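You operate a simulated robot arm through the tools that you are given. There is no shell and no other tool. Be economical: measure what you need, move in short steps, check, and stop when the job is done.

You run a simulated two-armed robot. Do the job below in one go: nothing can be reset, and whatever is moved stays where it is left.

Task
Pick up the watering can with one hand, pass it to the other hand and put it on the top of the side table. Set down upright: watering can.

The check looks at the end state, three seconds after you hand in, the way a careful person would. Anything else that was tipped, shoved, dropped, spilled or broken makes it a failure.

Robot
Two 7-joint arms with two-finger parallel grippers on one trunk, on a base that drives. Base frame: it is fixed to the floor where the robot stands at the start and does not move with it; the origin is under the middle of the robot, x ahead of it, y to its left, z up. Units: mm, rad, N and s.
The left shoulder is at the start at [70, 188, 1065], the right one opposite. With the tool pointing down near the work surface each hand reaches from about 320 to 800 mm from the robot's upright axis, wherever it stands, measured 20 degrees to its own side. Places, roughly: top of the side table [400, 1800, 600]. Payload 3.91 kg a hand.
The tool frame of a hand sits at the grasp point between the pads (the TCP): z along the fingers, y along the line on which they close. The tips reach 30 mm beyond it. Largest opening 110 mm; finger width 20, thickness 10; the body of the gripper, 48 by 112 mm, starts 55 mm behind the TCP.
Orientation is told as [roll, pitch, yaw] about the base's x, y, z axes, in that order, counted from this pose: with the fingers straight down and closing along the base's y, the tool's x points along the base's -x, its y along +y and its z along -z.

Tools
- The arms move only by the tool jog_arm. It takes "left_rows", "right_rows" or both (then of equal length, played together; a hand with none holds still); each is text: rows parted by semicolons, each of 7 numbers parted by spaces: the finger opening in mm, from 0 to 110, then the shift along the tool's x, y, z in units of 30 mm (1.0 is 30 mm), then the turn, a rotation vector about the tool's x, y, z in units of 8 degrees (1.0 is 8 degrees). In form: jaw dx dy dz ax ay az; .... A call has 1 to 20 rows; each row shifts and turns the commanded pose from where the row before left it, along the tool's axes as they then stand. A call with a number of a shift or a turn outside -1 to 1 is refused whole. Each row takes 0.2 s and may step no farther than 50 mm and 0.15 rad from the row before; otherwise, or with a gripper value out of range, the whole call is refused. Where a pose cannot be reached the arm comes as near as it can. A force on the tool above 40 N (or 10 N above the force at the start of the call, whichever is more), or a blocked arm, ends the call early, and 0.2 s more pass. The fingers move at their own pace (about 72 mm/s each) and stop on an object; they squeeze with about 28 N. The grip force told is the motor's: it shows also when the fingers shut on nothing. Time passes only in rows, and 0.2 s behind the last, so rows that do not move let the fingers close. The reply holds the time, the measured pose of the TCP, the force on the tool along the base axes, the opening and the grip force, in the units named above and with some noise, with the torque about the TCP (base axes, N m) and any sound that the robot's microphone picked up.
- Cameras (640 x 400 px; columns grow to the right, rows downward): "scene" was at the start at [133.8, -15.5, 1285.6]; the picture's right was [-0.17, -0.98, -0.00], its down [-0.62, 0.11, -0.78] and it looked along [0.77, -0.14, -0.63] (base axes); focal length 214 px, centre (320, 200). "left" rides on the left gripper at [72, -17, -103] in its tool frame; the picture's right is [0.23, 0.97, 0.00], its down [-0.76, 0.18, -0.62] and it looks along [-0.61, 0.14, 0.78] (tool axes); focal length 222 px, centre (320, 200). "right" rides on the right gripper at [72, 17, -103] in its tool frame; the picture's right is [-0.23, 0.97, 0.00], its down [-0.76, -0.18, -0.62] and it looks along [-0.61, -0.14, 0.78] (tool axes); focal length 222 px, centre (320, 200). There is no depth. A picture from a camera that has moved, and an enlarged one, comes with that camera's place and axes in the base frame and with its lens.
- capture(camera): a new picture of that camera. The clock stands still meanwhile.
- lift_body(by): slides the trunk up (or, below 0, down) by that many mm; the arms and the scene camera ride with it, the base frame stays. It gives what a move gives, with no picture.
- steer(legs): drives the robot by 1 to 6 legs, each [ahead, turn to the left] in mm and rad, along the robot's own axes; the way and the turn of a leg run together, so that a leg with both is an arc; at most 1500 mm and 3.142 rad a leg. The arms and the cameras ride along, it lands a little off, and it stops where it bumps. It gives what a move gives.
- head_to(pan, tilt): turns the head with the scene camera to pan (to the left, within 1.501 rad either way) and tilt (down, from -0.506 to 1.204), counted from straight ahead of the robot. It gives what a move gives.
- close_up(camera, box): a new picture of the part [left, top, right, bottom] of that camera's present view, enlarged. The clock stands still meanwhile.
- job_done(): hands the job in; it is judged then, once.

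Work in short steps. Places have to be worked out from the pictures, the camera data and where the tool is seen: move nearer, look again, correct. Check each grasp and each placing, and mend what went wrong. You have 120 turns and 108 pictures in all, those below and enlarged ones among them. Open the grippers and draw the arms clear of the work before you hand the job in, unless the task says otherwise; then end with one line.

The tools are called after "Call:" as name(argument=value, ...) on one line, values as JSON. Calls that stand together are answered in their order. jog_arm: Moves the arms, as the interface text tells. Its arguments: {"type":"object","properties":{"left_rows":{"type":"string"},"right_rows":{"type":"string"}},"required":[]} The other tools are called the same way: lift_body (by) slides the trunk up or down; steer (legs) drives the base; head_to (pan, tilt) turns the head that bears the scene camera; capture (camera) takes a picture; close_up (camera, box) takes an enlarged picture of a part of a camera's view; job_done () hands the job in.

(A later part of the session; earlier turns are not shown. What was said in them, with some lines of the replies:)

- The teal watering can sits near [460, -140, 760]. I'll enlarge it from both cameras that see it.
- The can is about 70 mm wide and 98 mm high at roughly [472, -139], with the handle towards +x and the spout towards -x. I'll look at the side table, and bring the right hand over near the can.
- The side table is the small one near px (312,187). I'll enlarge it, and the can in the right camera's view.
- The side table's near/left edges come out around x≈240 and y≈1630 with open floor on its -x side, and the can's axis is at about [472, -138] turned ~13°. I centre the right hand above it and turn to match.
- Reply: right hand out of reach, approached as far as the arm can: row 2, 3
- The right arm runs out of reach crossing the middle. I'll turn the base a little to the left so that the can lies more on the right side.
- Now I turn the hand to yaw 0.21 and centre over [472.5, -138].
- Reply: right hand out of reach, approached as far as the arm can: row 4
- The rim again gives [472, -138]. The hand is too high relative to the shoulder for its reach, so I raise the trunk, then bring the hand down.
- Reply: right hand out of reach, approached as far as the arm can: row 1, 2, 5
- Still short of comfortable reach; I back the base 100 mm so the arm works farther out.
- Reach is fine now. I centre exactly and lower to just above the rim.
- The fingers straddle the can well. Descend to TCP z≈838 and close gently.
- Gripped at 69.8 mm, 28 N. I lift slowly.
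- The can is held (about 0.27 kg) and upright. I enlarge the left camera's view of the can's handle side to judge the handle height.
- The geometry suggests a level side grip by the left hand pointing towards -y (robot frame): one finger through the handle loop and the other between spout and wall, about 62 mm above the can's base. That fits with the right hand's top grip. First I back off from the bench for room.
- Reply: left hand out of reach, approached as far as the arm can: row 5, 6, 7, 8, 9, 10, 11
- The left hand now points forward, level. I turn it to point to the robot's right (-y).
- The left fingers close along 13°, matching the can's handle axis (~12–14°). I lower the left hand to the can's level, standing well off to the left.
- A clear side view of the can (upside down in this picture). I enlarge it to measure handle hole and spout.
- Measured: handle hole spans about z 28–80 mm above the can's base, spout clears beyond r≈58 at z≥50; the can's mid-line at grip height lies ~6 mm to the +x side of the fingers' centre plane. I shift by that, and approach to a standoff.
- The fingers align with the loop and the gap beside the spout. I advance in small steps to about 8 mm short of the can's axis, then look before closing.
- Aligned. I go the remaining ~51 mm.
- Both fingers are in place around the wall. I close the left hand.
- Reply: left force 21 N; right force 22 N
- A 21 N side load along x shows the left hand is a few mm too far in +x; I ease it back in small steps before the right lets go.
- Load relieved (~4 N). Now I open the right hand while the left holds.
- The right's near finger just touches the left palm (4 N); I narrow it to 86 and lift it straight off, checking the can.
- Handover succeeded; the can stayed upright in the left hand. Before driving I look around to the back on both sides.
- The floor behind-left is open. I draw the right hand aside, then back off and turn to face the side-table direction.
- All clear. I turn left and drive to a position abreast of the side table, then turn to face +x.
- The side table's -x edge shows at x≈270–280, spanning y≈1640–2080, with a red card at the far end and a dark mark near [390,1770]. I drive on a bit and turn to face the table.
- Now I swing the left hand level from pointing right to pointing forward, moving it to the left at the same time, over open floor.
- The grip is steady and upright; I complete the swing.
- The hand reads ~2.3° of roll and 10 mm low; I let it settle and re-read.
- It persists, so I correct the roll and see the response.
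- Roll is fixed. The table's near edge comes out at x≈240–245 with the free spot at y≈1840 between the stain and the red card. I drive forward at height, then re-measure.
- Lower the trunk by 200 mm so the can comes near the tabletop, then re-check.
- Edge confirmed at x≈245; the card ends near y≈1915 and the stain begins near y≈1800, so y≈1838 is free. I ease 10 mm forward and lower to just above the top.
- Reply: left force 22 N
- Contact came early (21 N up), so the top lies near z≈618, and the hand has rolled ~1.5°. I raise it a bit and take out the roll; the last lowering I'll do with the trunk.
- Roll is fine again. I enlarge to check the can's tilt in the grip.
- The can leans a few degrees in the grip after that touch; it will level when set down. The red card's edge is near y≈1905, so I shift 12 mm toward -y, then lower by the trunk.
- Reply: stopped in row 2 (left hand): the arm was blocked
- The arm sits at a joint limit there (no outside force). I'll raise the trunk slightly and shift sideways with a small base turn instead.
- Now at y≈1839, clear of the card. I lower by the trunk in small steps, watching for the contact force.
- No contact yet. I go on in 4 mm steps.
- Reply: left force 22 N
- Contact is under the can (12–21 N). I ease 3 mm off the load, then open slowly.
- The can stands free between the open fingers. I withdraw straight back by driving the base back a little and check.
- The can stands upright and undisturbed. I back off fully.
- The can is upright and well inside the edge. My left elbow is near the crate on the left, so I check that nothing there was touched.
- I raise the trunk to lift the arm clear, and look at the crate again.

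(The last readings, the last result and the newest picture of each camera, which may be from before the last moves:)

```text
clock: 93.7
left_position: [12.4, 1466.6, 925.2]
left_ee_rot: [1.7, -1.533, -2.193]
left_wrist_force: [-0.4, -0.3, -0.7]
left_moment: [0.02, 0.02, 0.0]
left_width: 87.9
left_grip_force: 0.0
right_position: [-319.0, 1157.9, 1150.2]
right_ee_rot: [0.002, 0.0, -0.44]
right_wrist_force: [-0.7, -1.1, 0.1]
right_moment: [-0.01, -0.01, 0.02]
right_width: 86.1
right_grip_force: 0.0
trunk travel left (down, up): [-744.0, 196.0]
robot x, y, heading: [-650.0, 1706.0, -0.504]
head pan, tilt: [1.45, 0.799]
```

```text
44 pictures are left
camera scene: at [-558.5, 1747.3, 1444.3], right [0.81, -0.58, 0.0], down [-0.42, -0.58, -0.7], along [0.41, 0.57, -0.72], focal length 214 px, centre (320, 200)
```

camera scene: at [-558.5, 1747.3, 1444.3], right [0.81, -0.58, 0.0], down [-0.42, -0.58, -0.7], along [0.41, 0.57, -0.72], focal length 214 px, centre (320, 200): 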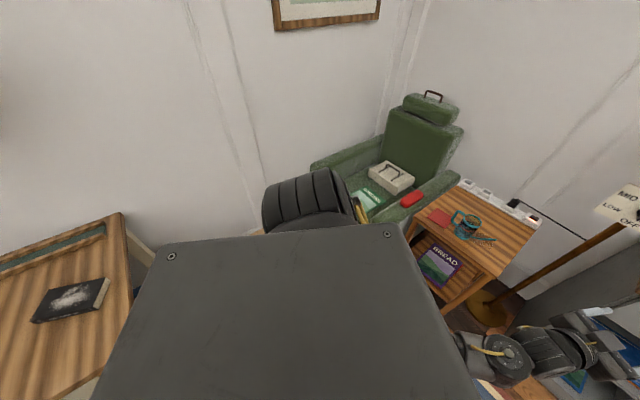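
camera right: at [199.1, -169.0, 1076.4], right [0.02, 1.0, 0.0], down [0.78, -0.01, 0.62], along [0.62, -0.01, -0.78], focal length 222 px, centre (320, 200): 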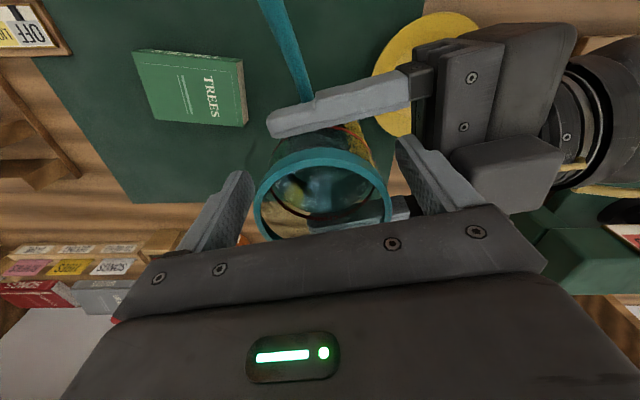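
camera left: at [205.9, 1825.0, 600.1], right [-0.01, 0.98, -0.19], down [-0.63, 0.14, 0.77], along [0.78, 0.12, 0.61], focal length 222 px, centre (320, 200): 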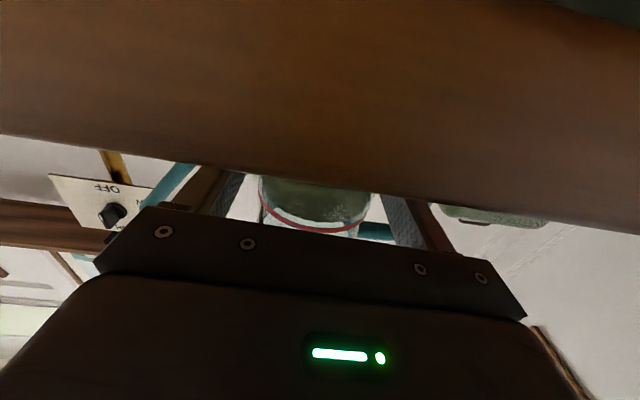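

The shoulder hides the crate. I drive off to open floor and turn to see it plainly.

Call:
steer(legs=[[0, -1.07], [500, 0], [0, 2.9]])

Call:
head_to(pan=0.2, tilt=0.6)

Call:
capture(camera="scene")

```text
clock: 106.2
left_position: [-613.7, 1914.8, 924.6]
left_ee_rot: [1.702, -1.533, -0.323]
left_wrist_force: [-0.1, 0.5, 0.1]
left_moment: [-0.01, 0.04, 0.0]
left_width: 87.9
left_grip_force: 0.1
right_position: [-220.9, 1690.7, 1149.2]
right_ee_rot: [0.003, 0.003, 1.434]
right_wrist_force: [-0.2, -0.5, -0.4]
right_moment: [0.01, 0.02, 0.0]
right_width: 86.2
right_grip_force: 0.0
trunk travel left (down, up): [-744.0, 196.0]
robot x, y, heading: [-644.3, 1210.3, 1.371]
head pan, tilt: [1.45, 0.799]
```

```text
clock: 107.6
left_position: [-614.2, 1914.6, 925.0]
left_ee_rot: [1.699, -1.533, -0.322]
left_wrist_force: [-0.2, 0.3, -0.3]
left_moment: [-0.05, 0.03, -0.02]
left_width: 87.8
left_grip_force: 0.1
right_position: [-220.5, 1690.5, 1149.5]
right_ee_rot: [0.003, 0.003, 1.434]
right_wrist_force: [-0.4, 0.5, -1.1]
right_moment: [-0.01, -0.02, 0.01]
right_width: 86.1
right_grip_force: 0.0
trunk travel left (down, up): [-744.0, 196.0]
robot x, y, heading: [-649.2, 1209.7, 1.371]
head pan, tilt: [0.201, 0.6]
```

```text
43 pictures are left
camera scene: at [-636.5, 1348.9, 1461.1], right [1.0, 0.0, 0.0], down [0.0, -0.57, -0.82], along [0.0, 0.82, -0.57], focal length 214 px, centre (320, 200)
```

scene: 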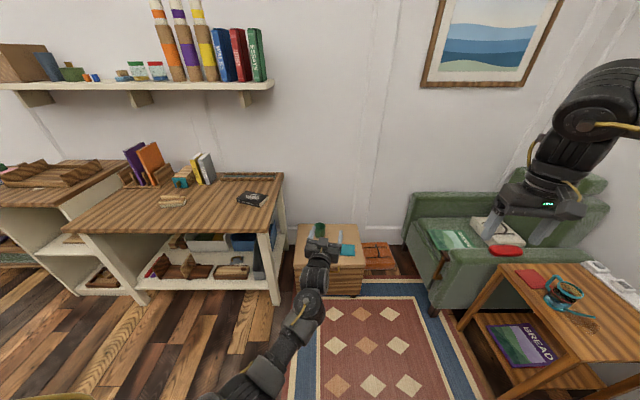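

The cup and card on the crate are in place, everything else is undisturbed, the can stands upright on the side table, and both grippers are open and clear. I hand in.

Call:
job_done()

```text
The job is handed in.
```

The watering can was picked up with the right hand, passed to the left, and set upright on top of the side table; nothing else looked disturbed in the final pictures.
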